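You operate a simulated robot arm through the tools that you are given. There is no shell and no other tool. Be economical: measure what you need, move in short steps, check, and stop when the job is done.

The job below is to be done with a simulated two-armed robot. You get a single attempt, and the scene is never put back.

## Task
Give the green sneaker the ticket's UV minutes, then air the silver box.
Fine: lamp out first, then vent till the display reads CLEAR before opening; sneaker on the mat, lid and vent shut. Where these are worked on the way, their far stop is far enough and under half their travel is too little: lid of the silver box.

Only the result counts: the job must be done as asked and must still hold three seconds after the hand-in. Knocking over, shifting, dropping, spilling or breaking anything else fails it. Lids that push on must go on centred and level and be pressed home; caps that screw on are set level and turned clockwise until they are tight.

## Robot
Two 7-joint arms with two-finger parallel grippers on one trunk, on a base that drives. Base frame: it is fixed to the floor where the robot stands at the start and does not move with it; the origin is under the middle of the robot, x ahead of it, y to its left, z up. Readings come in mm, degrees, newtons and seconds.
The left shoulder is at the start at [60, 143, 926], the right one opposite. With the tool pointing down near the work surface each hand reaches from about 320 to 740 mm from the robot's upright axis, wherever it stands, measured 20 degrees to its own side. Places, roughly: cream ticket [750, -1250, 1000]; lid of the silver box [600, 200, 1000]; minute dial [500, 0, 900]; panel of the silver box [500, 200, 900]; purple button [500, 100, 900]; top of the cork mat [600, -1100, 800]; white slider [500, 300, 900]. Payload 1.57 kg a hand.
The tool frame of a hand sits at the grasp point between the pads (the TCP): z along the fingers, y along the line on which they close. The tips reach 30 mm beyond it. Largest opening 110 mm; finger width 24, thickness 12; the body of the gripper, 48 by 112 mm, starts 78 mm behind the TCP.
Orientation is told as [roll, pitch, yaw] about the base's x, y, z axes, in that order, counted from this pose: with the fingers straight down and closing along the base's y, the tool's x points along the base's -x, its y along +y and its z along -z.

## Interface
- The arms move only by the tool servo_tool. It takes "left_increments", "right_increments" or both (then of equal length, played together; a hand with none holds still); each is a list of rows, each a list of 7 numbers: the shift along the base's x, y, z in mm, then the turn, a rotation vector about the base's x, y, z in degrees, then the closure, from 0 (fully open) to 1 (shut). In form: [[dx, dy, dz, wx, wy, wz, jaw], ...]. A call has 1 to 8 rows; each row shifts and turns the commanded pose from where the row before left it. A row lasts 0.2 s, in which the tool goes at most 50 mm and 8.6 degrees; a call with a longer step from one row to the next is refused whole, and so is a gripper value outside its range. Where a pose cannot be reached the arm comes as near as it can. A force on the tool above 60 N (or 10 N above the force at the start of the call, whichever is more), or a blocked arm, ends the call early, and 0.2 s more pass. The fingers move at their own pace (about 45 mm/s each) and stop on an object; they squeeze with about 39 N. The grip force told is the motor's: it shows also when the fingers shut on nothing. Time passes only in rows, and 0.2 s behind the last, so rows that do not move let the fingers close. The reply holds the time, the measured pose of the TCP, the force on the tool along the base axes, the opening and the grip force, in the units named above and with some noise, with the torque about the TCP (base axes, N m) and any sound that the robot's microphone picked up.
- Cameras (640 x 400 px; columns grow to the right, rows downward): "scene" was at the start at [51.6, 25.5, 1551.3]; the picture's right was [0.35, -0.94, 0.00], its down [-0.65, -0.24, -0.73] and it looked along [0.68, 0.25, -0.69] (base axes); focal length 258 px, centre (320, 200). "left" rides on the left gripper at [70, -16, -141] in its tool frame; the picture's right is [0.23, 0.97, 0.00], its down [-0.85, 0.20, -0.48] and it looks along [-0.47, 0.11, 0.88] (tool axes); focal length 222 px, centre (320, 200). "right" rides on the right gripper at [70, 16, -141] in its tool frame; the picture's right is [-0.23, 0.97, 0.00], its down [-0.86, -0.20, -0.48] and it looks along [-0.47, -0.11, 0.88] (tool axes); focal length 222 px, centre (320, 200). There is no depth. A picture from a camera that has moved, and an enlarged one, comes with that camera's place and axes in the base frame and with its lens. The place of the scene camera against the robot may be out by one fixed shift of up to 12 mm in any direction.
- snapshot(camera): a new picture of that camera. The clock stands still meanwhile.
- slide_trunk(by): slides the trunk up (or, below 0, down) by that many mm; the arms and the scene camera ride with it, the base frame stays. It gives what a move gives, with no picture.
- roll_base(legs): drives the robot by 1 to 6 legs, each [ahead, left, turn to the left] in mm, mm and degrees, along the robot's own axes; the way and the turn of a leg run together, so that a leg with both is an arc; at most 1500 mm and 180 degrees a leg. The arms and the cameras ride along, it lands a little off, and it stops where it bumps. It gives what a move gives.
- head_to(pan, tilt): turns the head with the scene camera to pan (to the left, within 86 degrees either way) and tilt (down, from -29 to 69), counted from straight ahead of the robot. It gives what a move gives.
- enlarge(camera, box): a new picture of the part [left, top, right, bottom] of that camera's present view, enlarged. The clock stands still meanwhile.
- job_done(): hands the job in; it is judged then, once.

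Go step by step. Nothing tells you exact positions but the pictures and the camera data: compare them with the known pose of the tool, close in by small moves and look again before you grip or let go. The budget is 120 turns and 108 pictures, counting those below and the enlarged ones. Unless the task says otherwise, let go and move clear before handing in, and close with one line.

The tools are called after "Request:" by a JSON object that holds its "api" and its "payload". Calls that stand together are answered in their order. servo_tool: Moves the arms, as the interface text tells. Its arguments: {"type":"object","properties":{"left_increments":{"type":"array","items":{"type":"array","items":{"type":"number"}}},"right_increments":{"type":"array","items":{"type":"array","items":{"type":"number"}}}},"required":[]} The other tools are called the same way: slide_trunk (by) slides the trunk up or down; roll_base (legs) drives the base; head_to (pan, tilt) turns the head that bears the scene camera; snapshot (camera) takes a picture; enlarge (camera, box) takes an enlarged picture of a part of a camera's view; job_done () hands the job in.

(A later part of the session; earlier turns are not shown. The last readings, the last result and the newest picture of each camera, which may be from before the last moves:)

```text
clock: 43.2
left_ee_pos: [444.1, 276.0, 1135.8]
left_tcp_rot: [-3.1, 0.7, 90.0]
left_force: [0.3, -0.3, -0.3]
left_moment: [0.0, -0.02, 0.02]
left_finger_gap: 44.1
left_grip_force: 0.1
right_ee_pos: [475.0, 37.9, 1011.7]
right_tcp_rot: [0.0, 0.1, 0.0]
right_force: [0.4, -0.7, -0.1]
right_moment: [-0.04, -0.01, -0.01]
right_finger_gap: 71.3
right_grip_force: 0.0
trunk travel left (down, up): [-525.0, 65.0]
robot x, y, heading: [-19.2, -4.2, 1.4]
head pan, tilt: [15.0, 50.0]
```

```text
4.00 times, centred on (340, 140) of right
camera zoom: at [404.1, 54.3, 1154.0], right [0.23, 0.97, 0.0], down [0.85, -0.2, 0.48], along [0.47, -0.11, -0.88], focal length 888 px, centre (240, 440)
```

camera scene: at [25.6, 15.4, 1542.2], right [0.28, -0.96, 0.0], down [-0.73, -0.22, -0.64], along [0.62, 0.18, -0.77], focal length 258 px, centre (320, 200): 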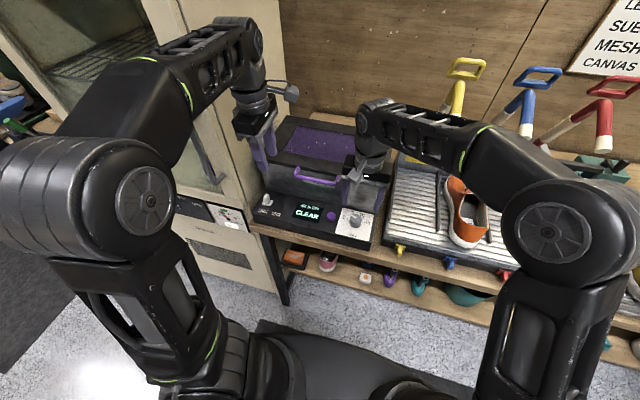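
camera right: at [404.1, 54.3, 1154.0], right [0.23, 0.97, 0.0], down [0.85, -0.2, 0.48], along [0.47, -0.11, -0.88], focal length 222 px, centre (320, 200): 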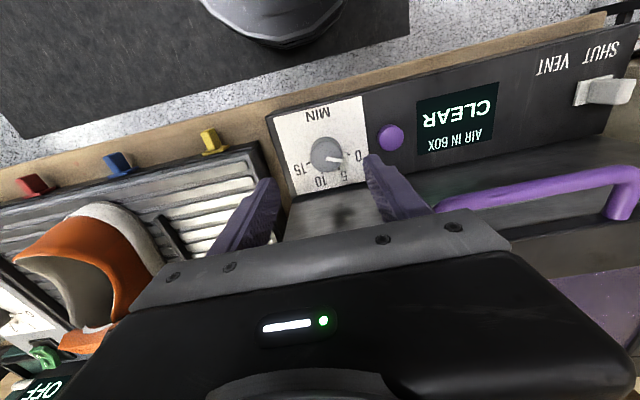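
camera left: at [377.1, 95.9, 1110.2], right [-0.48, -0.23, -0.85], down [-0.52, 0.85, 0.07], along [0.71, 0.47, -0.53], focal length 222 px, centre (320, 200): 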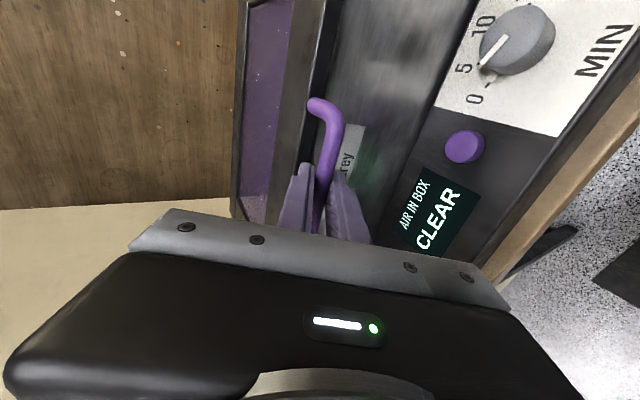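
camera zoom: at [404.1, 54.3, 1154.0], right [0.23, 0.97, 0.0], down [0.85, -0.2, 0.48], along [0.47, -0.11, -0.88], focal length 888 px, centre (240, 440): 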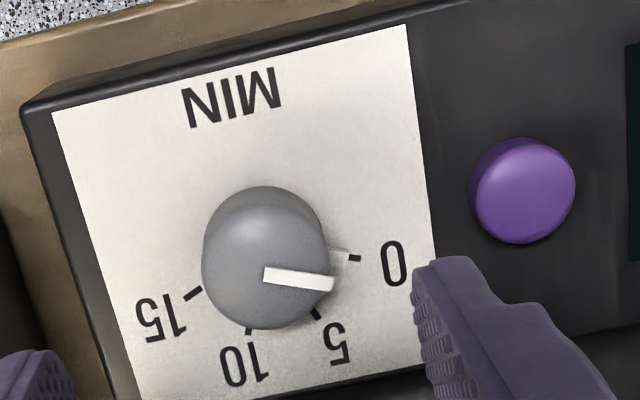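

The knob top is at about [478, 44, 925], pointing at 0; each 5 minutes is roughly 45 degrees clockwise. To stay clear of the lid, I tilt the right hand back 15 degrees and pre-turn it +23 degrees before gripping.

Request:
{"api": "servo_tool", "payload": {"right_increments": [[1, 2, 0, 0, 0, 8, 0.4], [1, 2, 0, 0, 0, 8, 0.4], [1, 2, 0, 0, 0, 7, 0.4], [0, 0, 0, 2.9, -6.9, 0, 0.4], [0, 0, 0, 3.0, -6.9, 0, 0.4], [0, 0, -20, 0, 0, 0, 0.4], [0, 0, -20, 0, 0, 0, 0.4]]}}

Request:
{"api": "snapshot", "payload": {"camera": "right"}}

Request:
{"api": "enlarge", "payload": {"camera": "scene", "box": [260, 150, 420, 250]}}

```text
clock: 44.8
left_ee_pos: [445.9, 277.0, 1134.4]
left_tcp_rot: [-3.2, 0.8, 90.1]
left_force: [0.1, -0.7, -0.4]
left_moment: [-0.01, 0.01, -0.02]
left_finger_gap: 43.8
left_grip_force: 0.2
right_ee_pos: [477.1, 43.8, 969.7]
right_tcp_rot: [0.0, -15.1, 23.1]
right_force: [0.5, 0.5, 0.8]
right_moment: [-0.02, -0.01, -0.02]
right_finger_gap: 65.9
right_grip_force: 0.1
trunk travel left (down, up): [-525.0, 65.0]
robot x, y, heading: [-22.5, -1.8, 1.3]
head pan, tilt: [15.0, 50.0]
```

```text
72 pictures are left
camera right: at [375.1, 18.7, 1088.6], right [-0.18, 0.98, 0.06], down [0.72, 0.09, 0.68], along [0.67, 0.17, -0.73], focal length 222 px, centre (320, 200)
```

right: 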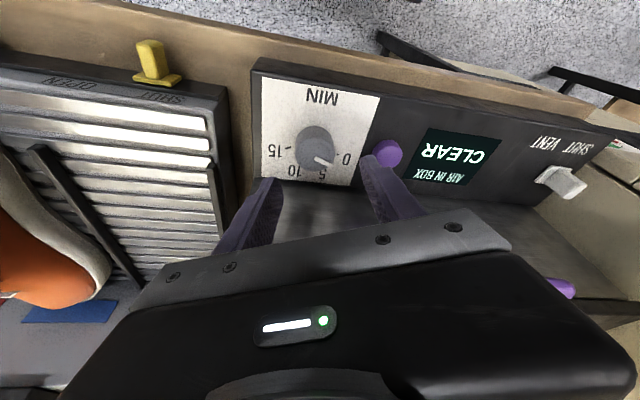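

```text
4.00 times, centred on (340, 200) of scene
camera zoom: at [25.7, 14.9, 1542.3], right [0.28, -0.96, 0.0], down [-0.73, -0.22, -0.64], along [0.62, 0.18, -0.77], focal length 1032 px, centre (240, 200)
```

zoom: 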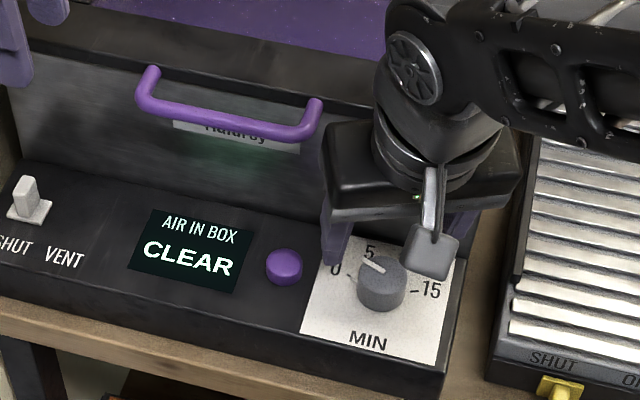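

I lower further with a slight correction and recheck.

Request:
{"api": "servo_tool", "payload": {"right_increments": [[-2, 0, -12, 0, 0, 0, 0.4], [-2, 0, -10, 0, 0, 0, 0.4], [0, 0, 0, 0, 0, 0, 0.4]]}}

Request:
{"api": "snapshot", "payload": {"camera": "right"}}

Request:
{"api": "enlarge", "payload": {"camera": "scene", "box": [280, 160, 400, 250]}}

```text
clock: 45.6
left_ee_pos: [444.3, 276.2, 1135.8]
left_tcp_rot: [-3.3, 0.8, 89.9]
left_force: [0.6, 0.5, -0.1]
left_moment: [0.01, -0.03, 0.02]
left_finger_gap: 44.1
left_grip_force: 0.1
right_ee_pos: [474.2, 45.2, 948.3]
right_tcp_rot: [0.0, -15.1, 22.9]
right_force: [0.2, 0.0, -0.6]
right_moment: [-0.01, 0.03, -0.05]
right_finger_gap: 66.0
right_grip_force: 0.1
trunk travel left (down, up): [-525.0, 65.0]
robot x, y, heading: [-20.0, 0.8, 1.5]
head pan, tilt: [15.0, 50.0]
```

```text
70 pictures are left
camera right: at [372.6, 19.0, 1066.1], right [-0.18, 0.98, 0.06], down [0.72, 0.09, 0.68], along [0.67, 0.17, -0.73], focal length 222 px, centre (320, 200)
```

right: 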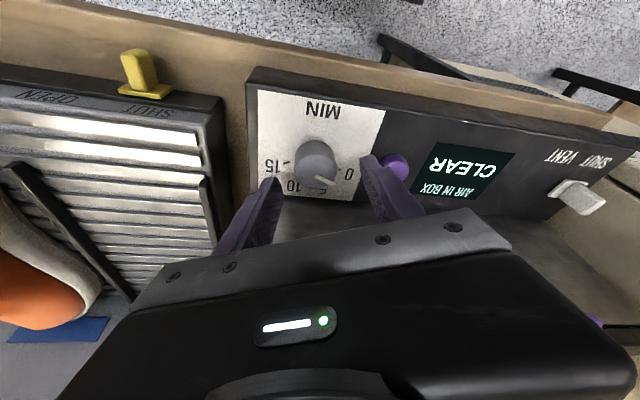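

```text
4.44 times, centred on (340, 205) of scene
camera zoom: at [25.6, 14.9, 1542.2], right [0.28, -0.96, 0.0], down [-0.73, -0.22, -0.64], along [0.62, 0.18, -0.77], focal length 1146 px, centre (231, 178)
```

zoom: 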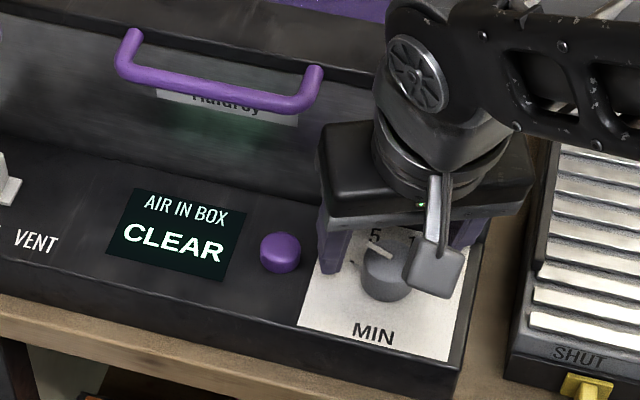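

The knob sits a bit lower than thought. I go down another 20 mm and recheck.

Request:
{"api": "servo_tool", "payload": {"right_increments": [[-2, -1, -10, 0, 0, 0, 0.4], [-2, -1, -10, 0, 0, 0, 0.4], [0, 0, 0, 0, 0, 0, 0.4]]}}

Request:
{"api": "snapshot", "payload": {"camera": "right"}}

Request:
{"api": "enlarge", "payload": {"camera": "scene", "box": [280, 160, 400, 250]}}

```text
clock: 46.4
left_ee_pos: [444.8, 276.4, 1134.9]
left_tcp_rot: [-3.2, 0.8, 90.0]
left_force: [-1.2, -0.2, -0.5]
left_moment: [0.02, 0.0, 0.02]
left_finger_gap: 43.7
left_grip_force: 0.0
right_ee_pos: [470.6, 42.9, 926.1]
right_tcp_rot: [0.0, -14.9, 23.0]
right_force: [0.4, 0.3, -0.4]
right_moment: [0.0, 0.02, 0.01]
right_finger_gap: 66.0
right_grip_force: 0.2
trunk travel left (down, up): [-525.0, 65.0]
robot x, y, heading: [-23.1, -3.1, 1.4]
head pan, tilt: [15.0, 50.0]
```

```text
68 pictures are left
camera right: at [369.1, 18.0, 1045.1], right [-0.18, 0.98, 0.06], down [0.72, 0.09, 0.68], along [0.67, 0.17, -0.73], focal length 222 px, centre (320, 200)
```

right: 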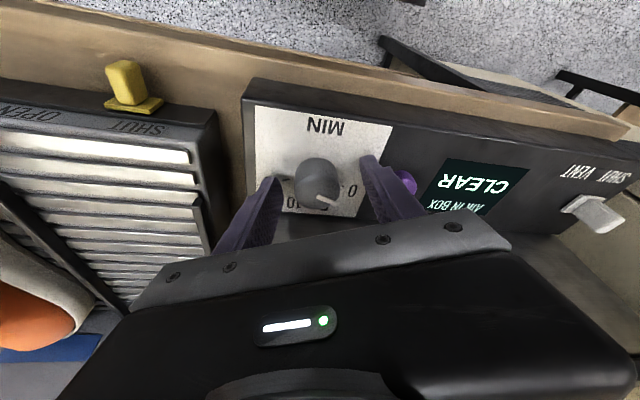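

```text
4.44 times, centred on (340, 205) of scene
camera zoom: at [25.6, 14.9, 1542.2], right [0.28, -0.96, 0.0], down [-0.73, -0.22, -0.64], along [0.62, 0.18, -0.77], focal length 1146 px, centre (231, 178)
```

zoom: 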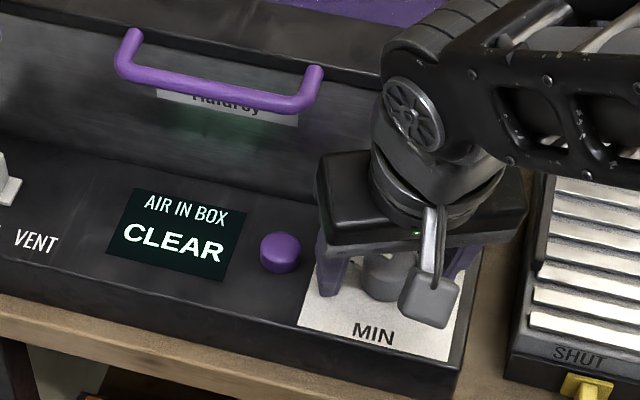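

The knob is centred between the fingertips. I close on it.

Request:
{"api": "servo_tool", "payload": {"right_increments": [[0, 0, 0, 0, 0, 0, 0.7], [0, 0, 0, 0, 0, 0, 0.9], [0, 0, 0, 0, 0, 0, 0.9], [0, 0, 0, 0, 0, 0, 0.9]]}}

Request:
{"api": "snapshot", "payload": {"camera": "right"}}

```text
clock: 47.4
left_ee_pos: [444.9, 274.8, 1135.4]
left_tcp_rot: [-3.0, 0.8, 90.0]
left_force: [-0.3, 0.8, -0.4]
left_moment: [0.0, -0.01, -0.04]
left_finger_gap: 44.1
left_grip_force: 0.0
right_ee_pos: [471.4, 39.5, 926.6]
right_tcp_rot: [-0.1, -14.9, 22.9]
right_force: [6.1, -13.9, 3.9]
right_moment: [-0.62, -0.14, -0.14]
right_finger_gap: 35.2
right_grip_force: 31.9
trunk travel left (down, up): [-525.0, 65.0]
robot x, y, heading: [-21.3, -0.2, 1.4]
head pan, tilt: [15.0, 50.0]
```

```text
66 pictures are left
camera right: at [370.3, 15.4, 1045.2], right [-0.18, 0.98, 0.06], down [0.72, 0.09, 0.68], along [0.67, 0.16, -0.73], focal length 222 px, centre (320, 200)
```

right: 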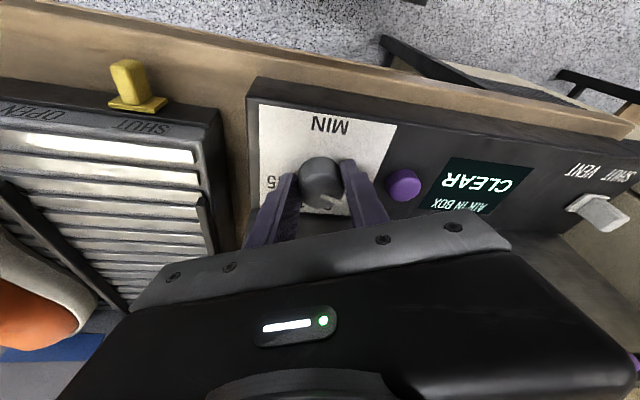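

Gripped on the knob. I turn it 45 degrees clockwise about its axis.

Request:
{"api": "servo_tool", "payload": {"right_increments": [[0.3, 1, 0, 0, 0, -7.5, 0.9], [0.1, 1, 0, 0, 0, -7.5, 0.9], [-0.1, 0.9, 0, 0, 0, -7.5, 0.9], [-0.2, 0.9, 0, 0, 0, -7.5, 0.9], [-0.3, 0.8, 0, 0, 0, -7.5, 0.9], [-0.5, 0.7, 0, 0, 0, -7.5, 0.9], [0, 0, 0, 0, 0, 0, 0.9]]}}

Request:
{"api": "servo_tool", "payload": {"right_increments": [[0, 0, 0, 0, 0, 0, 0.4], [0, 0, 0, 0, 0, 0, 0.4], [0, 0, 20, 0, 0, 0, 0.4], [0, 0, 30, 0, 0, 0, 0.4], [0, 0, 35, 0, 0, 0, 0.4], [0, -10, 0, 0, 0, 8, 0.4], [0, 0, 0, 0, 0, 8, 0.4], [0, 0, 0, 0, 0, 6, 0.4]]}}

Request:
{"api": "enlarge", "payload": {"camera": "right", "box": [240, 80, 400, 180]}}

Request:
{"api": "enlarge", "payload": {"camera": "scene", "box": [280, 160, 400, 250]}}

```text
clock: 49.0
left_ee_pos: [448.0, 275.4, 1135.6]
left_tcp_rot: [-3.0, 0.7, 90.0]
left_force: [-0.5, 0.1, 0.6]
left_moment: [0.0, -0.03, 0.03]
left_finger_gap: 44.2
left_grip_force: 0.0
right_ee_pos: [473.0, 46.8, 925.4]
right_tcp_rot: [0.0, -15.0, -22.1]
right_force: [18.9, -15.9, -8.5]
right_moment: [-0.41, -0.87, -0.07]
right_finger_gap: 35.1
right_grip_force: 42.8
trunk travel left (down, up): [-525.0, 65.0]
robot x, y, heading: [-21.8, -5.3, 1.5]
head pan, tilt: [15.0, 50.0]
```

```text
clock: 50.8
left_ee_pos: [445.3, 276.5, 1135.6]
left_tcp_rot: [-3.2, 0.8, 90.1]
left_force: [-0.3, -0.9, 0.8]
left_moment: [0.0, -0.01, -0.02]
left_finger_gap: 43.8
left_grip_force: 0.1
right_ee_pos: [470.5, 39.0, 1012.9]
right_tcp_rot: [0.0, -15.0, 0.1]
right_force: [0.1, -0.7, 0.1]
right_moment: [0.01, -0.03, 0.0]
right_finger_gap: 65.9
right_grip_force: 0.1
trunk travel left (down, up): [-525.0, 65.0]
robot x, y, heading: [-20.5, -2.5, 1.3]
head pan, tilt: [15.0, 50.0]
```

```text
4.00 times, centred on (320, 130) of right
camera zoom: at [366.5, 56.0, 1132.3], right [0.22, 0.97, 0.06], down [0.7, -0.2, 0.68], along [0.68, -0.11, -0.73], focal length 888 px, centre (320, 480)
```

zoom: 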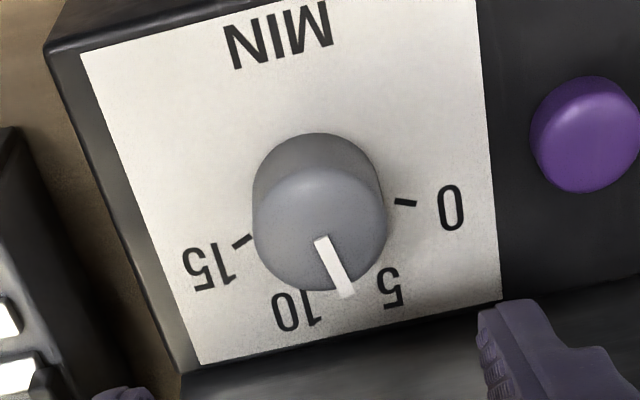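

```text
4.44 times, centred on (340, 205) of scene
camera zoom: at [25.7, 14.6, 1542.2], right [0.28, -0.96, 0.0], down [-0.73, -0.22, -0.64], along [0.62, 0.18, -0.77], focal length 1146 px, centre (231, 178)
```

zoom: 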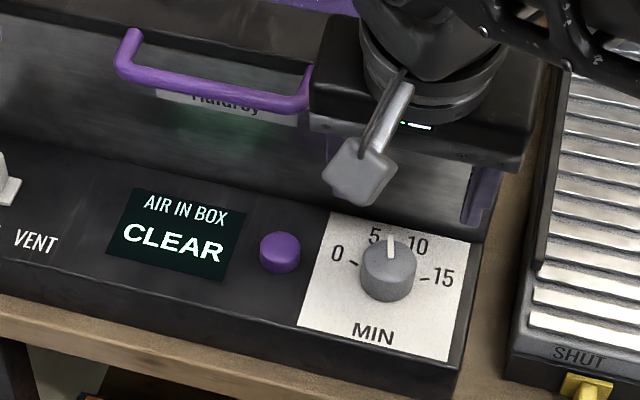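

The pointer now reads about 6.3 minutes: some 12 degrees past 5. I regrip and turn back by 12 degrees.

Request:
{"api": "servo_tool", "payload": {"right_increments": [[1, 4, -30, 0, 0, 0, 0.45], [0, 0, -30, 0, 0, 0, 0.45], [0, 0, -27, 0, 0, 0, 0.45], [0, 0, 0, 0, 0, 0, 0.45], [0, 0, 0, 0, 0, 0, 0.9], [0, 0, 0, 0, 0, 0, 0.9], [0, 0, 0, 0, 0, 0, 0.9], [0, 0, 0, 0, 0, 0, 0.9]]}}

Request:
{"api": "enlarge", "payload": {"camera": "right", "box": [260, 120, 380, 210]}}

```text
clock: 52.6
left_ee_pos: [445.2, 277.2, 1134.2]
left_tcp_rot: [-3.2, 0.7, 90.0]
left_force: [0.0, -0.1, 0.3]
left_moment: [0.03, 0.0, 0.01]
left_finger_gap: 44.1
left_grip_force: 0.1
right_ee_pos: [470.8, 42.9, 923.7]
right_tcp_rot: [0.0, -15.0, 0.0]
right_force: [0.3, 2.7, -4.1]
right_moment: [0.11, -0.2, 0.05]
right_finger_gap: 35.7
right_grip_force: 36.3
trunk travel left (down, up): [-525.0, 65.0]
robot x, y, heading: [-23.8, 0.2, 1.1]
head pan, tilt: [15.0, 50.0]
```

```text
4.44 times, centred on (320, 165) of right
camera zoom: at [367.4, 60.0, 1043.0], right [0.22, 0.97, 0.06], down [0.7, -0.2, 0.68], along [0.68, -0.11, -0.73], focal length 987 px, centre (320, 356)
```

zoom: 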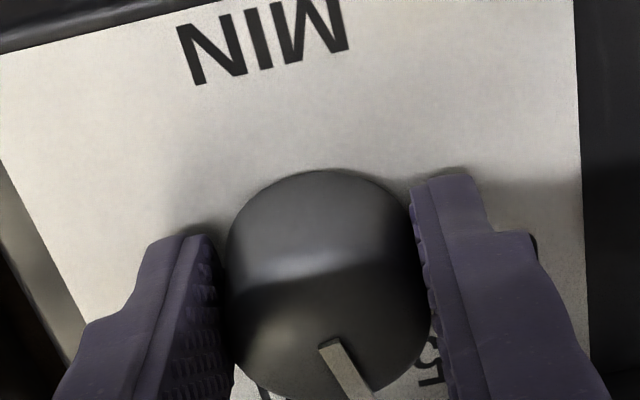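

Request:
{"api": "servo_tool", "payload": {"right_increments": [[0, -0.7, 0, 0, 0, 6, 0.9], [0.1, -0.7, 0, 0, 0, 6, 0.9], [0, 0, 0, 0, 0, 0, 0.9], [0, 0, 0, 0, 0, 0, 0.45], [0, 0, 0, 0, 0, 0, 0.45], [0, 0, 30, 0, 0, -6, 0.4], [0, 0, 30, 0, 0, -6, 0.4], [0, -3, 27, 0, 0, 0, 0.4]]}}

Request:
{"api": "enlarge", "payload": {"camera": "right", "box": [240, 80, 400, 180]}}

Request:
{"api": "enlarge", "payload": {"camera": "scene", "box": [320, 195, 380, 240]}}

```text
clock: 54.4
left_ee_pos: [444.3, 276.2, 1136.3]
left_tcp_rot: [-3.2, 0.8, 89.9]
left_force: [0.1, -0.2, 0.3]
left_moment: [-0.03, -0.03, 0.0]
left_finger_gap: 44.1
left_grip_force: 0.1
right_ee_pos: [469.0, 36.1, 1012.8]
right_tcp_rot: [0.0, -15.0, -0.1]
right_force: [-0.2, 0.4, -0.3]
right_moment: [0.01, -0.01, -0.04]
right_finger_gap: 65.8
right_grip_force: 0.0
trunk travel left (down, up): [-525.0, 65.0]
robot x, y, heading: [-23.1, -6.5, 1.6]
head pan, tilt: [15.0, 50.0]
```

```text
4.00 times, centred on (320, 130) of right
camera zoom: at [364.8, 53.9, 1131.5], right [0.22, 0.97, 0.06], down [0.7, -0.2, 0.68], along [0.68, -0.11, -0.73], focal length 888 px, centre (320, 480)
```

zoom: 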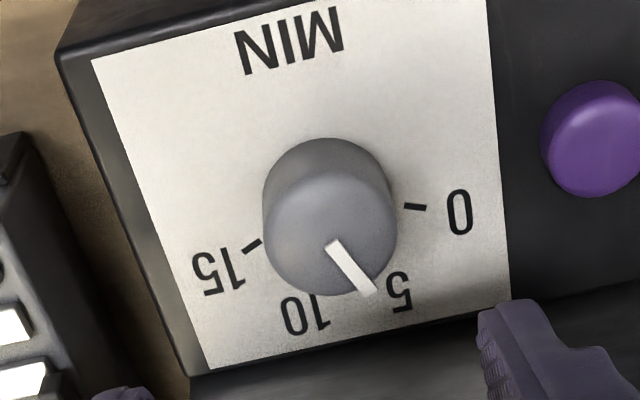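

```text
8.89 times, centred on (350, 218) of scene
camera zoom: at [25.3, 14.6, 1542.2], right [0.28, -0.96, 0.0], down [-0.73, -0.22, -0.64], along [0.62, 0.18, -0.77], focal length 2293 px, centre (53, 44)
```

zoom: 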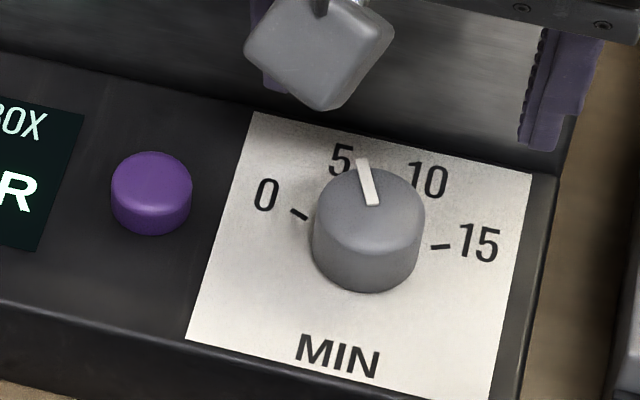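

The dial reads 5 in both views. Now I close the right fingers and bring them over the purple button at about [476, 114].

Request:
{"api": "servo_tool", "payload": {"right_increments": [[0, 20, 10, 0, 0, 0, 1], [0, 20, 0, 0, 0, 0, 1], [-1, 20, 0, 0, 0, 0, 1], [0, 18, 0, 0, 0, 0, 1], [0, 0, -30, 0, 0, 0, 1], [0, 0, -30, 0, 0, 0, 1]]}}

Request:
{"api": "snapshot", "payload": {"camera": "right"}}

Request:
{"api": "enlarge", "payload": {"camera": "scene", "box": [270, 160, 390, 250]}}

```text
clock: 55.8
left_ee_pos: [446.6, 276.9, 1136.0]
left_tcp_rot: [-3.1, 0.8, 89.9]
left_force: [0.8, -0.2, 0.0]
left_moment: [0.03, 0.0, -0.02]
left_finger_gap: 43.9
left_grip_force: 0.1
right_ee_pos: [470.9, 116.1, 963.1]
right_tcp_rot: [0.0, -15.1, 0.0]
right_force: [-0.6, -0.7, 0.0]
right_moment: [-0.01, -0.01, -0.01]
right_finger_gap: 0.2
right_grip_force: 21.2
trunk travel left (down, up): [-525.0, 65.0]
robot x, y, heading: [-21.5, -2.8, 1.4]
head pan, tilt: [15.0, 50.0]
```

```text
60 pictures are left
camera right: at [367.6, 133.8, 1082.8], right [0.22, 0.97, 0.06], down [0.7, -0.2, 0.68], along [0.68, -0.11, -0.73], focal length 222 px, centre (320, 200)
```

right: 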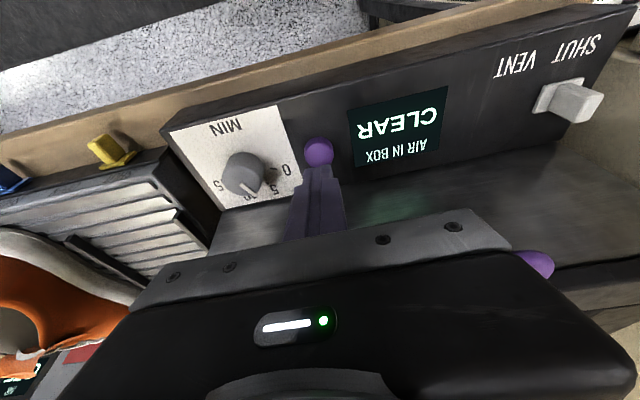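

```text
4.44 times, centred on (330, 205) of scene
camera zoom: at [26.0, 15.2, 1542.2], right [0.28, -0.96, 0.0], down [-0.73, -0.22, -0.64], along [0.62, 0.18, -0.77], focal length 1146 px, centre (276, 178)
```

zoom: 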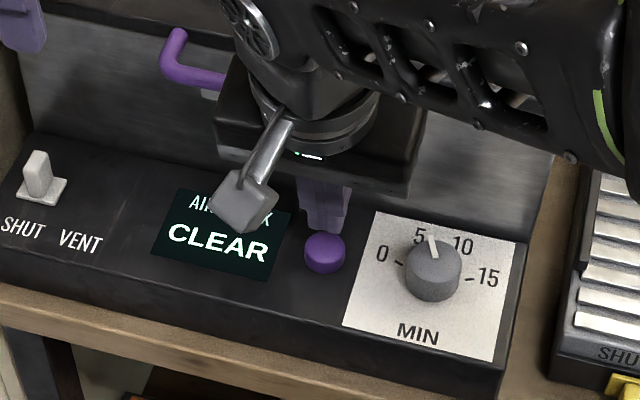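

The fingertips hang just above the button. I press down in small steps.

Request:
{"api": "servo_tool", "payload": {"right_increments": [[-2, 1, -10, 0, 0, 0, 1], [0, 1, -8, 0, 0, 0, 1], [0, 0, -4, 0, 0, 0, 1], [0, 0, -4, 0, 0, 0, 1], [0, 0, -4, 0, 0, 0, 1]]}}

Request:
{"api": "enlarge", "payload": {"camera": "scene", "box": [270, 160, 390, 250]}}

```text
clock: 57.0
left_ee_pos: [444.7, 276.7, 1136.2]
left_tcp_rot: [-3.2, 0.8, 90.0]
left_force: [1.2, 0.7, 0.8]
left_moment: [0.04, -0.04, 0.01]
left_finger_gap: 44.0
left_grip_force: 0.0
right_ee_pos: [468.3, 118.4, 932.6]
right_tcp_rot: [0.0, -15.1, 0.0]
right_force: [-0.6, -0.3, 0.8]
right_moment: [0.0, 0.0, 0.01]
right_finger_gap: 0.0
right_grip_force: 21.3
trunk travel left (down, up): [-525.0, 65.0]
robot x, y, heading: [-21.9, 0.1, 1.1]
head pan, tilt: [15.0, 50.0]
```

```text
4.44 times, centred on (330, 205) of scene
camera zoom: at [25.5, 14.9, 1542.3], right [0.28, -0.96, 0.0], down [-0.73, -0.22, -0.64], along [0.62, 0.18, -0.77], focal length 1146 px, centre (276, 178)
```

zoom: 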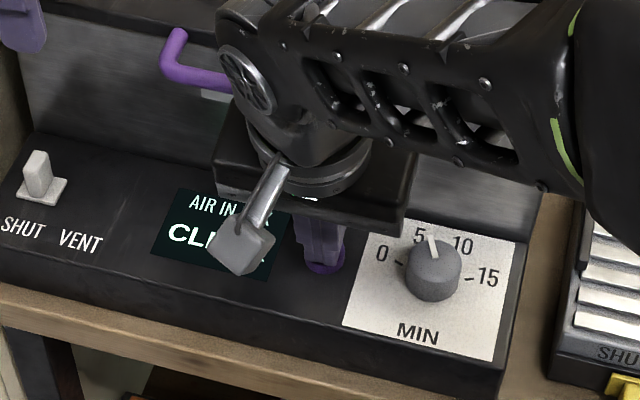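

Nearly touching. I continue pressing in 2 to 3 mm steps.

Request:
{"api": "servo_tool", "payload": {"right_increments": [[0, 0, -3, 0, 0, 0, 1], [0, 0, -3, 0, 0, 0, 1], [0, 0, -3, 0, 0, 0, 1]]}}

Request:
{"api": "servo_tool", "payload": {"right_increments": [[0, 0, -2, 0, 0, 0, 1], [0, 0, -2, 0, 0, 0, 1]]}}

Request:
{"api": "snapshot", "payload": {"camera": "scene"}}

```text
clock: 57.8
left_ee_pos: [443.6, 277.3, 1137.4]
left_tcp_rot: [-3.2, 0.7, 90.0]
left_force: [0.0, 0.4, 0.2]
left_moment: [0.0, 0.0, 0.02]
left_finger_gap: 44.1
left_grip_force: 0.0
right_ee_pos: [469.6, 116.5, 925.3]
right_tcp_rot: [0.2, -15.2, 0.1]
right_force: [-0.6, -3.1, 17.3]
right_moment: [-0.12, 0.07, 0.04]
right_finger_gap: 0.1
right_grip_force: 21.1
trunk travel left (down, up): [-525.0, 65.0]
robot x, y, heading: [-23.4, -1.4, 1.5]
head pan, tilt: [15.0, 50.0]
heard: click
```

```text
clock: 58.4
left_ee_pos: [443.9, 275.3, 1136.2]
left_tcp_rot: [-3.2, 0.7, 90.0]
left_force: [0.1, 0.2, -1.0]
left_moment: [-0.04, -0.02, 0.01]
left_finger_gap: 43.9
left_grip_force: 0.1
right_ee_pos: [467.4, 118.2, 922.5]
right_tcp_rot: [0.3, -15.3, 0.0]
right_force: [3.1, -2.3, 33.2]
right_moment: [-0.1, -0.03, -0.06]
right_finger_gap: 0.2
right_grip_force: 21.2
trunk travel left (down, up): [-525.0, 65.0]
robot x, y, heading: [-21.0, -1.1, 1.3]
head pan, tilt: [15.0, 50.0]
```

```text
57 pictures are left
camera scene: at [23.4, 13.9, 1542.6], right [0.28, -0.96, 0.0], down [-0.73, -0.22, -0.64], along [0.62, 0.18, -0.77], focal length 258 px, centre (320, 200)
```

scene: 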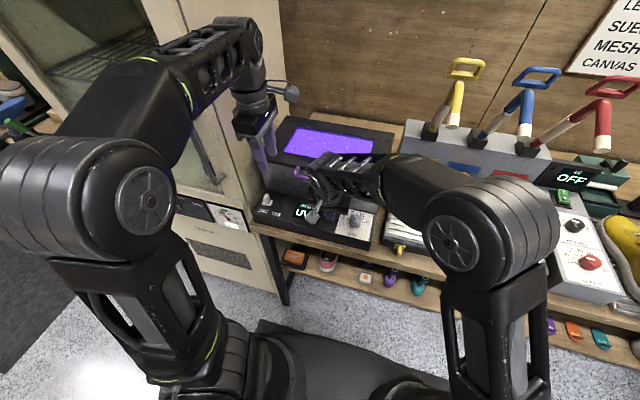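

Click heard and the lamp glows: the UV run is on. I raise the right hand off the button, move it aside and read the display.

Request:
{"api": "servo_tool", "payload": {"right_increments": [[0, 0, 20, 0, 0, 0, 1], [0, 0, 40, 0, 0, 0, 1], [0, -20, 40, 0, 0, 0, 1], [0, -45, 10, 0, 0, 0, 1], [0, -45, 0, 0, 0, 0, 1], [0, -45, 0, 0, 0, 0, 1], [0, -45, 0, 0, 0, 0, 1]]}}

Request:
{"api": "enlarge", "payload": {"camera": "scene", "box": [250, 150, 390, 250]}}

Request:
{"api": "snapshot", "payload": {"camera": "left"}}

```text
clock: 60.0
left_ee_pos: [445.2, 275.4, 1136.2]
left_tcp_rot: [-3.3, 0.7, 90.0]
left_force: [0.2, 1.0, -0.2]
left_moment: [0.01, -0.02, -0.01]
left_finger_gap: 44.1
left_grip_force: 0.0
right_ee_pos: [472.9, -85.9, 1029.6]
right_tcp_rot: [0.1, -14.9, 0.2]
right_force: [0.6, -0.2, 0.2]
right_moment: [0.02, 0.04, 0.0]
right_finger_gap: 0.0
right_grip_force: 21.3
trunk travel left (down, up): [-525.0, 65.0]
robot x, y, heading: [-20.0, -4.5, 1.2]
head pan, tilt: [15.0, 50.0]
```

```text
4.00 times, centred on (320, 200) of scene
camera zoom: at [25.4, 13.9, 1542.3], right [0.28, -0.96, 0.0], down [-0.73, -0.22, -0.64], along [0.62, 0.18, -0.77], focal length 1032 px, centre (320, 200)
```

zoom: 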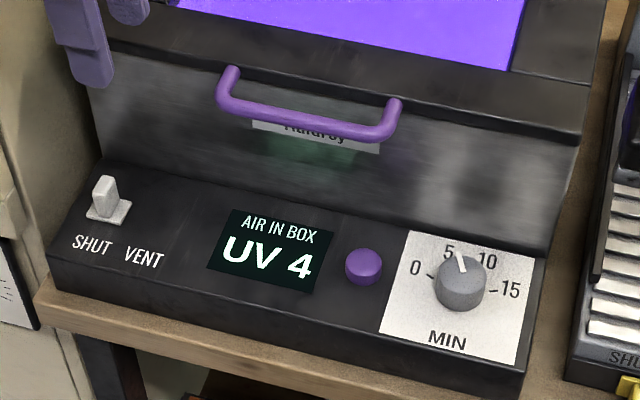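

```text
55 pictures are left
camera left: at [451.9, 208.4, 1278.8], right [-0.97, -0.23, -0.05], down [-0.23, 0.86, 0.46], along [-0.06, 0.45, -0.89], focal length 222 px, centre (320, 200)
```

left: 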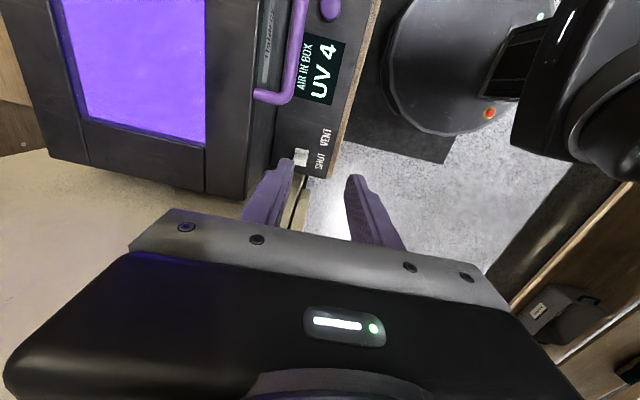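

UV counts down (4 shown). Meanwhile I bring the left hand above the slider at about [475, 326, 910], tilted back 20 degrees, without touching it.

Request:
{"api": "servo_tool", "payload": {"left_increments": [[4, 12, -25, 0, -8, 0, 0.6], [4, 12, -25, 0, -8, 0, 0.6], [4, 12, -25, 0, 0, 0, 0.6], [4, 10, -25, 0, 0, 0, 0.6], [4, 4, -25, 0, 0, 0, 0.6], [0, 0, -20, 0, 0, 0, 0.6]]}}

Request:
{"api": "snapshot", "payload": {"camera": "left"}}

Request:
{"api": "snapshot", "payload": {"camera": "scene"}}

```text
clock: 61.4
left_ee_pos: [466.2, 328.6, 991.1]
left_tcp_rot: [-19.3, 0.7, 89.8]
left_force: [-0.7, 0.2, -0.4]
left_moment: [0.0, 0.03, 0.0]
left_finger_gap: 44.0
left_grip_force: 0.1
right_ee_pos: [472.6, -85.6, 1028.0]
right_tcp_rot: [0.0, -15.0, 0.0]
right_force: [-0.5, 0.3, 0.6]
right_moment: [-0.03, -0.02, -0.01]
right_finger_gap: 0.0
right_grip_force: 21.2
trunk travel left (down, up): [-525.0, 65.0]
robot x, y, heading: [-21.3, -1.3, 1.4]
head pan, tilt: [15.0, 50.0]
```

```text
54 pictures are left
camera left: at [433.0, 260.7, 1130.6], right [-0.92, -0.23, -0.32], down [-0.34, 0.86, 0.38], along [0.19, 0.45, -0.87], focal length 222 px, centre (320, 200)
```

left: 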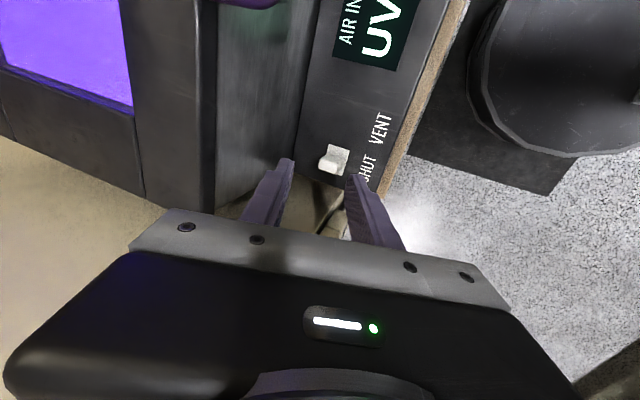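

```text
53 pictures are left
camera scene: at [25.7, 14.9, 1542.2], right [0.28, -0.96, 0.0], down [-0.73, -0.22, -0.64], along [0.62, 0.18, -0.77], focal length 258 px, centre (320, 200)
```

scene: 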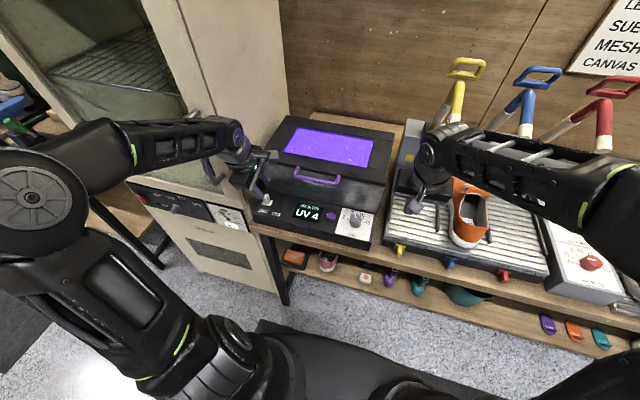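

Request:
{"api": "servo_tool", "payload": {"left_increments": [[1, 0, -15, 0, 0, 0, 0.6], [1, -1, -15, 0, 0, 0, 0.6], [0, 0, -15, 0, 0, 0, 0.6], [0, 0, 0, 0, 0, 0, 0.6], [0, 0, 0, 0, 0, 0, 0.6]]}}

Request:
{"api": "snapshot", "payload": {"camera": "left"}}

Request:
{"api": "enlarge", "payload": {"camera": "scene", "box": [230, 150, 350, 240]}}

```text
clock: 62.6
left_ee_pos: [468.1, 327.5, 946.1]
left_tcp_rot: [-19.2, 0.8, 89.9]
left_force: [-0.2, 0.7, 0.0]
left_moment: [0.03, 0.0, -0.01]
left_finger_gap: 44.2
left_grip_force: 0.1
right_ee_pos: [472.1, -86.9, 1028.2]
right_tcp_rot: [0.0, -15.0, 0.0]
right_force: [-0.2, 0.7, 0.4]
right_moment: [-0.02, 0.0, -0.01]
right_finger_gap: 0.0
right_grip_force: 21.3
trunk travel left (down, up): [-525.0, 65.0]
robot x, y, heading: [-21.1, -2.9, 1.7]
head pan, tilt: [15.0, 50.0]
```

```text
52 pictures are left
camera left: at [435.1, 259.5, 1085.6], right [-0.92, -0.23, -0.32], down [-0.34, 0.86, 0.38], along [0.19, 0.45, -0.87], focal length 222 px, centre (320, 200)
```

left: 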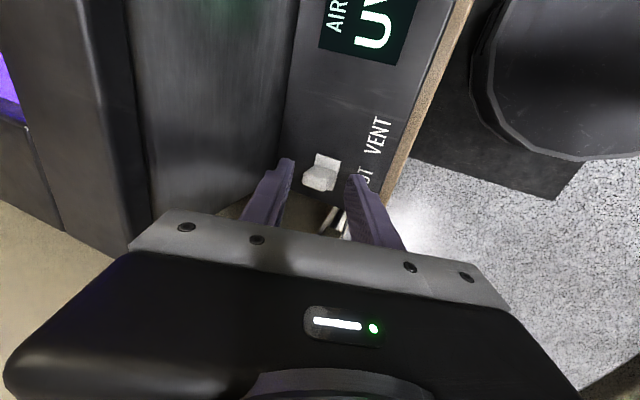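

```text
4.44 times, centred on (290, 195) of scene
camera zoom: at [25.7, 14.9, 1542.2], right [0.28, -0.96, 0.0], down [-0.73, -0.22, -0.64], along [0.62, 0.18, -0.77], focal length 1146 px, centre (453, 222)
```

zoom: 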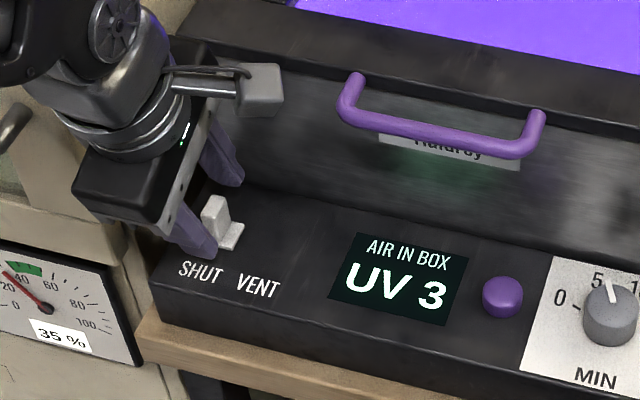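

UV 3 now. I lower around the slider (not gripping) and wait for the lamp to go out.

Request:
{"api": "servo_tool", "payload": {"left_increments": [[1, -1, -10, 0, 0, 0, 0.6], [1, 0, -9, 0, 0, 0, 0.6], [0, 0, 0, 0, 0, 0, 0.6], [0, 0, 0, 0, 0, 0, 0.6], [0, 0, 0, 0, 0, 0, 0.6], [0, 0, 0, 0, 0, 0, 0.6], [0, 0, 0, 0, 0, 0, 0.6], [0, 0, 0, 0, 0, 0, 0.6]]}}

Request:
{"api": "servo_tool", "payload": {"left_increments": [[0, 0, 0, 0, 0, 0, 0.6], [0, 0, 0, 0, 0, 0, 0.6], [0, 0, 0, 0, 0, 0, 0.6], [0, 0, 0, 0, 0, 0, 0.6], [0, 0, 0, 0, 0, 0, 0.6], [0, 0, 0, 0, 0, 0, 0.6], [0, 0, 0, 0, 0, 0, 0.6], [0, 0, 0, 0, 0, 0, 0.6]]}}

Request:
{"api": "servo_tool", "payload": {"left_increments": [[0, 0, 0, 0, 0, 0, 0.6], [0, 0, 0, 0, 0, 0, 0.6], [0, 0, 0, 0, 0, 0, 0.6], [0, 0, 0, 0, 0, 0, 0.6], [0, 0, 0, 0, 0, 0, 0.6], [0, 0, 0, 0, 0, 0, 0.6], [0, 0, 0, 0, 0, 0, 0.6], [0, 0, 0, 0, 0, 0, 0.6]]}}

Request:
{"api": "enlarge", "payload": {"camera": "scene", "box": [230, 150, 350, 240]}}

Request:
{"api": "snapshot", "payload": {"camera": "left"}}

```text
clock: 64.4
left_ee_pos: [468.2, 326.6, 929.7]
left_tcp_rot: [-19.4, 0.6, 89.8]
left_force: [-7.6, 2.4, 29.7]
left_moment: [0.33, 0.85, -0.04]
left_finger_gap: 40.8
left_grip_force: 0.0
right_ee_pos: [471.2, -86.8, 1030.3]
right_tcp_rot: [0.1, -15.1, 0.0]
right_force: [-0.5, -0.5, -0.4]
right_moment: [-0.03, 0.02, -0.02]
right_finger_gap: 0.0
right_grip_force: 20.7
trunk travel left (down, up): [-525.0, 65.0]
robot x, y, heading: [-22.8, -5.3, 1.3]
head pan, tilt: [15.0, 50.0]
```

```text
clock: 66.2
left_ee_pos: [467.4, 326.0, 928.3]
left_tcp_rot: [-19.3, 0.6, 89.8]
left_force: [-4.7, 4.5, 33.0]
left_moment: [0.39, 0.83, -0.07]
left_finger_gap: 39.7
left_grip_force: 0.1
right_ee_pos: [470.7, -86.8, 1029.8]
right_tcp_rot: [0.1, -15.0, 0.0]
right_force: [0.0, -0.2, -0.2]
right_moment: [0.02, 0.01, 0.0]
right_finger_gap: 0.3
right_grip_force: 21.6
trunk travel left (down, up): [-525.0, 65.0]
robot x, y, heading: [-22.0, -3.2, 1.5]
head pan, tilt: [15.0, 50.0]
```

```text
clock: 68.0
left_ee_pos: [469.1, 326.3, 928.5]
left_tcp_rot: [-19.4, 0.7, 89.8]
left_force: [-3.7, 3.6, 33.1]
left_moment: [0.39, 0.81, -0.09]
left_finger_gap: 39.7
left_grip_force: 0.2
right_ee_pos: [471.5, -86.9, 1029.2]
right_tcp_rot: [0.1, -15.1, 0.0]
right_force: [-0.1, 0.1, 1.0]
right_moment: [-0.02, 0.0, 0.01]
right_finger_gap: 0.0
right_grip_force: 21.2
trunk travel left (down, up): [-525.0, 65.0]
robot x, y, heading: [-21.5, -1.1, 1.3]
head pan, tilt: [15.0, 50.0]
```

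```text
4.44 times, centred on (290, 195) of scene
camera zoom: at [22.6, 13.5, 1542.4], right [0.28, -0.96, 0.0], down [-0.73, -0.22, -0.64], along [0.62, 0.18, -0.76], focal length 1146 px, centre (453, 222)
```

zoom: 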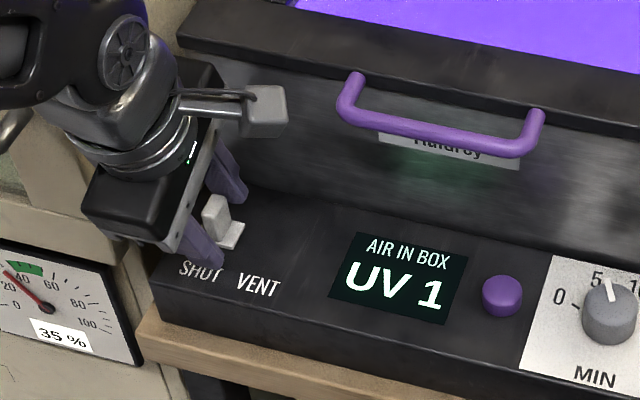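

```text
49 pictures are left
camera left: at [435.3, 258.9, 1068.2], right [-0.92, -0.23, -0.32], down [-0.34, 0.86, 0.38], along [0.19, 0.46, -0.87], focal length 222 px, centre (320, 200)
```

left: 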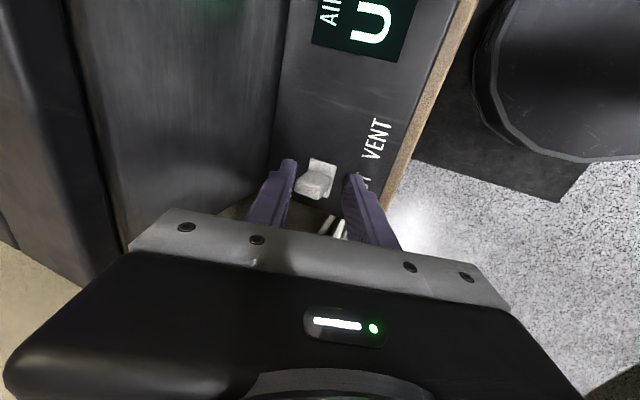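

A fingertip touches the panel; I raise by 4 mm and wait for the last minute.

Request:
{"api": "servo_tool", "payload": {"left_increments": [[0, 0, 5, 0, 0, 0, 0.6], [0, 0, 0, 0, 0, 0, 0.6], [0, 0, 0, 0, 0, 0, 0.6], [0, 0, 0, 0, 0, 0, 0.6], [0, 0, 0, 0, 0, 0, 0.6], [0, 0, 0, 0, 0, 0, 0.6], [0, 0, 0, 0, 0, 0, 0.6], [0, 0, 0, 0, 0, 0, 0.6]]}}

Request:
{"api": "servo_tool", "payload": {"left_increments": [[0, 0, 0, 0, 0, 0, 0.6], [0, 0, 0, 0, 0, 0, 0.6], [0, 0, 0, 0, 0, 0, 0.6], [0, 0, 0, 0, 0, 0, 0.6], [0, 0, 0, 0, 0, 0, 0.6], [0, 0, 0, 0, 0, 0, 0.6], [0, 0, 0, 0, 0, 0, 0.6], [0, 0, 0, 0, 0, 0, 0.6]]}}

Request:
{"api": "snapshot", "payload": {"camera": "scene"}}

```text
clock: 69.8
left_ee_pos: [470.2, 326.0, 930.7]
left_tcp_rot: [-19.2, 0.7, 89.9]
left_force: [0.7, -0.7, 0.1]
left_moment: [-0.01, 0.01, -0.02]
left_finger_gap: 44.0
left_grip_force: 0.0
right_ee_pos: [471.9, -85.6, 1028.1]
right_tcp_rot: [0.0, -15.0, 0.0]
right_force: [-0.6, 0.2, 1.2]
right_moment: [-0.02, -0.04, 0.01]
right_finger_gap: 0.0
right_grip_force: 21.0
trunk travel left (down, up): [-525.0, 65.0]
robot x, y, heading: [-23.4, -2.4, 1.6]
head pan, tilt: [15.0, 50.0]
```

```text
clock: 71.6
left_ee_pos: [469.9, 325.4, 931.8]
left_tcp_rot: [-19.1, 0.8, 89.8]
left_force: [-0.7, 0.2, 0.2]
left_moment: [-0.03, -0.01, 0.0]
left_finger_gap: 43.8
left_grip_force: 0.1
right_ee_pos: [472.8, -85.9, 1028.4]
right_tcp_rot: [-0.1, -15.0, -0.1]
right_force: [-0.4, 0.0, 1.0]
right_moment: [0.0, 0.02, 0.0]
right_finger_gap: 0.0
right_grip_force: 21.1
trunk travel left (down, up): [-525.0, 65.0]
robot x, y, heading: [-22.2, 0.3, 1.5]
head pan, tilt: [15.0, 50.0]
```

```text
48 pictures are left
camera scene: at [25.6, 14.9, 1542.2], right [0.28, -0.96, 0.0], down [-0.73, -0.22, -0.64], along [0.62, 0.18, -0.77], focal length 258 px, centre (320, 200)
```

scene: 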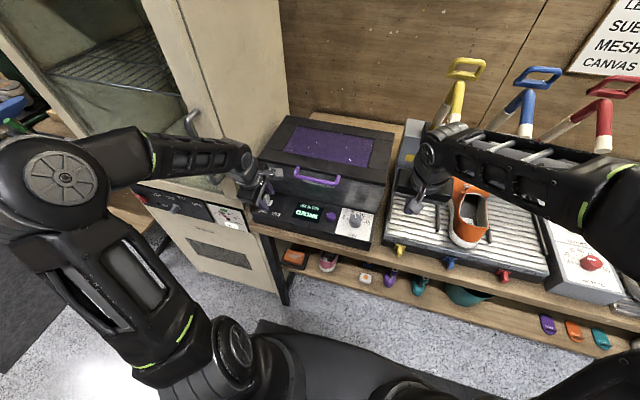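

The lamp is out and the display no longer shows UV (it seems to read OZONE). I grip the slider and drag it toward VENT (−y).

Request:
{"api": "servo_tool", "payload": {"left_increments": [[0, 0, 0, 0, 0, 0, 1], [0, 0, 0, 0, 0, 0, 1], [0, 0, 0, 0, 0, 0, 1], [0, -8, 0, 0, 0, 0, 1], [0, -8, 0, 0, 0, 0, 1], [0, -8, 0, 0, 0, 0, 1], [0, -8, 0, 0, 0, 0, 1], [0, 0, 0, 0, 0, 0, 1]]}}

Request:
{"api": "enlarge", "payload": {"camera": "scene", "box": [230, 150, 350, 240]}}

Request:
{"api": "snapshot", "payload": {"camera": "left"}}

```text
clock: 73.4
left_ee_pos: [472.9, 292.8, 932.0]
left_tcp_rot: [-19.2, 0.8, 89.8]
left_force: [18.4, -0.2, 2.8]
left_moment: [0.25, 0.4, -0.08]
left_finger_gap: 28.7
left_grip_force: 38.9
right_ee_pos: [475.4, -85.4, 1027.2]
right_tcp_rot: [0.0, -14.9, -0.1]
right_force: [0.3, -0.3, 0.3]
right_moment: [0.01, 0.0, -0.02]
right_finger_gap: 0.0
right_grip_force: 21.3
trunk travel left (down, up): [-525.0, 65.0]
robot x, y, heading: [-22.1, -3.9, 1.5]
head pan, tilt: [15.0, 50.0]
```

```text
4.44 times, centred on (290, 195) of scene
camera zoom: at [28.1, 14.8, 1542.2], right [0.28, -0.96, 0.0], down [-0.74, -0.22, -0.64], along [0.62, 0.18, -0.77], focal length 1146 px, centre (453, 222)
```

zoom: 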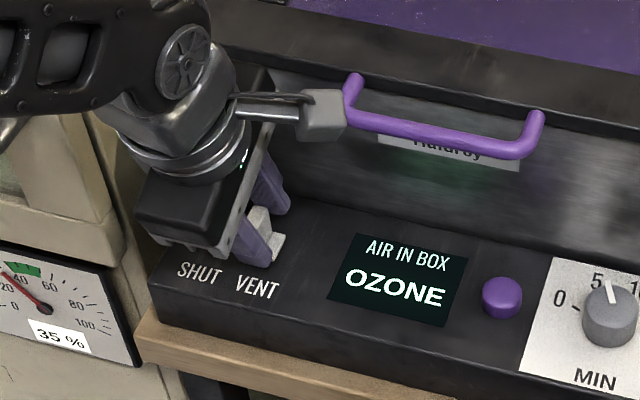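

```text
46 pictures are left
camera left: at [440.1, 225.0, 1071.8], right [-0.92, -0.23, -0.32], down [-0.34, 0.86, 0.38], along [0.19, 0.45, -0.87], focal length 222 px, centre (320, 200)
```

left: 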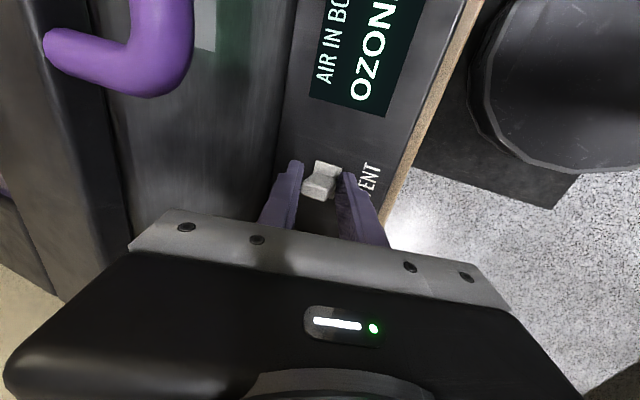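

The slider moves along; not at its stop yet. I push on.

Request:
{"api": "servo_tool", "payload": {"left_increments": [[0, -5, 0, 0, 0, 0, 1], [0, -5, 0, 0, 0, 0, 1], [0, -3, 0, 0, 0, 0, 1]]}}

Request:
{"api": "enlarge", "payload": {"camera": "scene", "box": [230, 150, 350, 240]}}

```text
clock: 74.2
left_ee_pos: [472.1, 281.2, 931.5]
left_tcp_rot: [-19.3, 0.8, 89.9]
left_force: [21.6, 5.9, 6.1]
left_moment: [-0.23, 0.39, -0.2]
left_finger_gap: 28.7
left_grip_force: 38.3
right_ee_pos: [474.6, -85.5, 1027.4]
right_tcp_rot: [0.0, -14.9, -0.2]
right_force: [0.4, -0.3, 0.6]
right_moment: [0.01, 0.04, -0.01]
right_finger_gap: 0.0
right_grip_force: 21.5
trunk travel left (down, up): [-525.0, 65.0]
robot x, y, heading: [-27.0, -1.7, 1.5]
head pan, tilt: [15.0, 50.0]
```

```text
4.44 times, centred on (290, 195) of scene
camera zoom: at [28.2, 15.6, 1542.2], right [0.28, -0.96, 0.0], down [-0.74, -0.22, -0.64], along [0.62, 0.18, -0.77], focal length 1146 px, centre (453, 222)
```

zoom: 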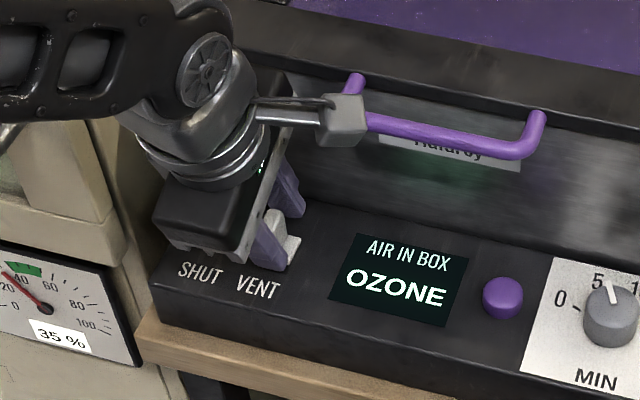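

Request:
{"api": "servo_tool", "payload": {"left_increments": [[0, -3, 0, 0, 0, 0, 1], [0, -3, 0, 0, 0, 0, 1], [0, 0, 0, 0, 0, 0, 1], [0, 0, 0, 0, 0, 0, 1], [0, 0, 0, 0, 0, 0, 1], [0, 0, 0, 0, 0, 0, 1], [0, 0, 0, 0, 0, 0, 1], [0, 0, 0, 0, 0, 0, 1]]}}

Request:
{"api": "servo_tool", "payload": {"left_increments": [[0, 0, 0, 0, 0, 0, 1], [0, 0, 0, 0, 0, 0, 1], [0, 0, 0, 0, 0, 0, 1], [0, 0, 0, 0, 0, 0, 1], [0, 0, 0, 0, 0, 0, 1], [0, 0, 0, 0, 0, 0, 1], [0, 0, 0, 0, 0, 0, 1], [0, 0, 0, 0, 0, 0, 1]]}}

Request:
{"api": "enlarge", "payload": {"camera": "scene", "box": [230, 150, 350, 240]}}

```text
clock: 76.0
left_ee_pos: [473.0, 281.6, 931.6]
left_tcp_rot: [-19.4, 0.6, 89.9]
left_force: [13.6, 42.6, 9.9]
left_moment: [0.89, 0.55, 0.27]
left_finger_gap: 28.6
left_grip_force: 38.6
right_ee_pos: [473.2, -82.2, 1029.0]
right_tcp_rot: [-0.2, -15.0, 0.1]
right_force: [1.4, 0.6, 0.5]
right_moment: [0.0, 0.0, 0.01]
right_finger_gap: 0.1
right_grip_force: 21.5
trunk travel left (down, up): [-525.0, 65.0]
robot x, y, heading: [-25.3, -3.5, 1.3]
head pan, tilt: [15.0, 50.0]
```

```text
clock: 77.8
left_ee_pos: [472.6, 278.9, 933.7]
left_tcp_rot: [-19.4, 0.8, 90.0]
left_force: [11.8, 42.7, 10.7]
left_moment: [0.86, 0.5, 0.26]
left_finger_gap: 28.7
left_grip_force: 38.6
right_ee_pos: [472.7, -82.0, 1028.9]
right_tcp_rot: [-0.1, -15.0, 0.1]
right_force: [-0.8, -0.1, 0.1]
right_moment: [-0.02, -0.01, 0.01]
right_finger_gap: 0.1
right_grip_force: 21.8
trunk travel left (down, up): [-525.0, 65.0]
robot x, y, heading: [-25.5, -0.9, 1.5]
head pan, tilt: [15.0, 50.0]
```

```text
4.44 times, centred on (290, 195) of scene
camera zoom: at [26.4, 19.9, 1542.2], right [0.28, -0.96, 0.0], down [-0.74, -0.22, -0.64], along [0.62, 0.18, -0.77], focal length 1146 px, centre (453, 222)
```

zoom: 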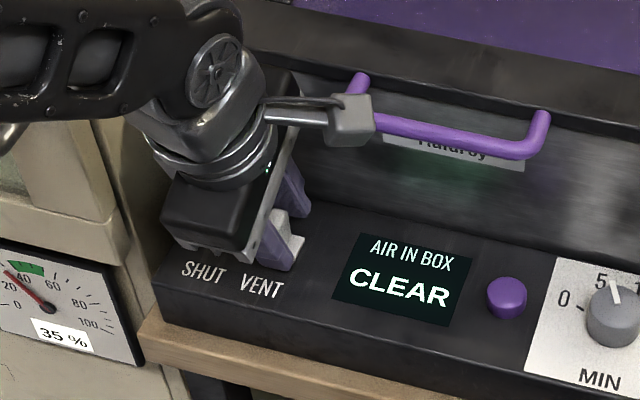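

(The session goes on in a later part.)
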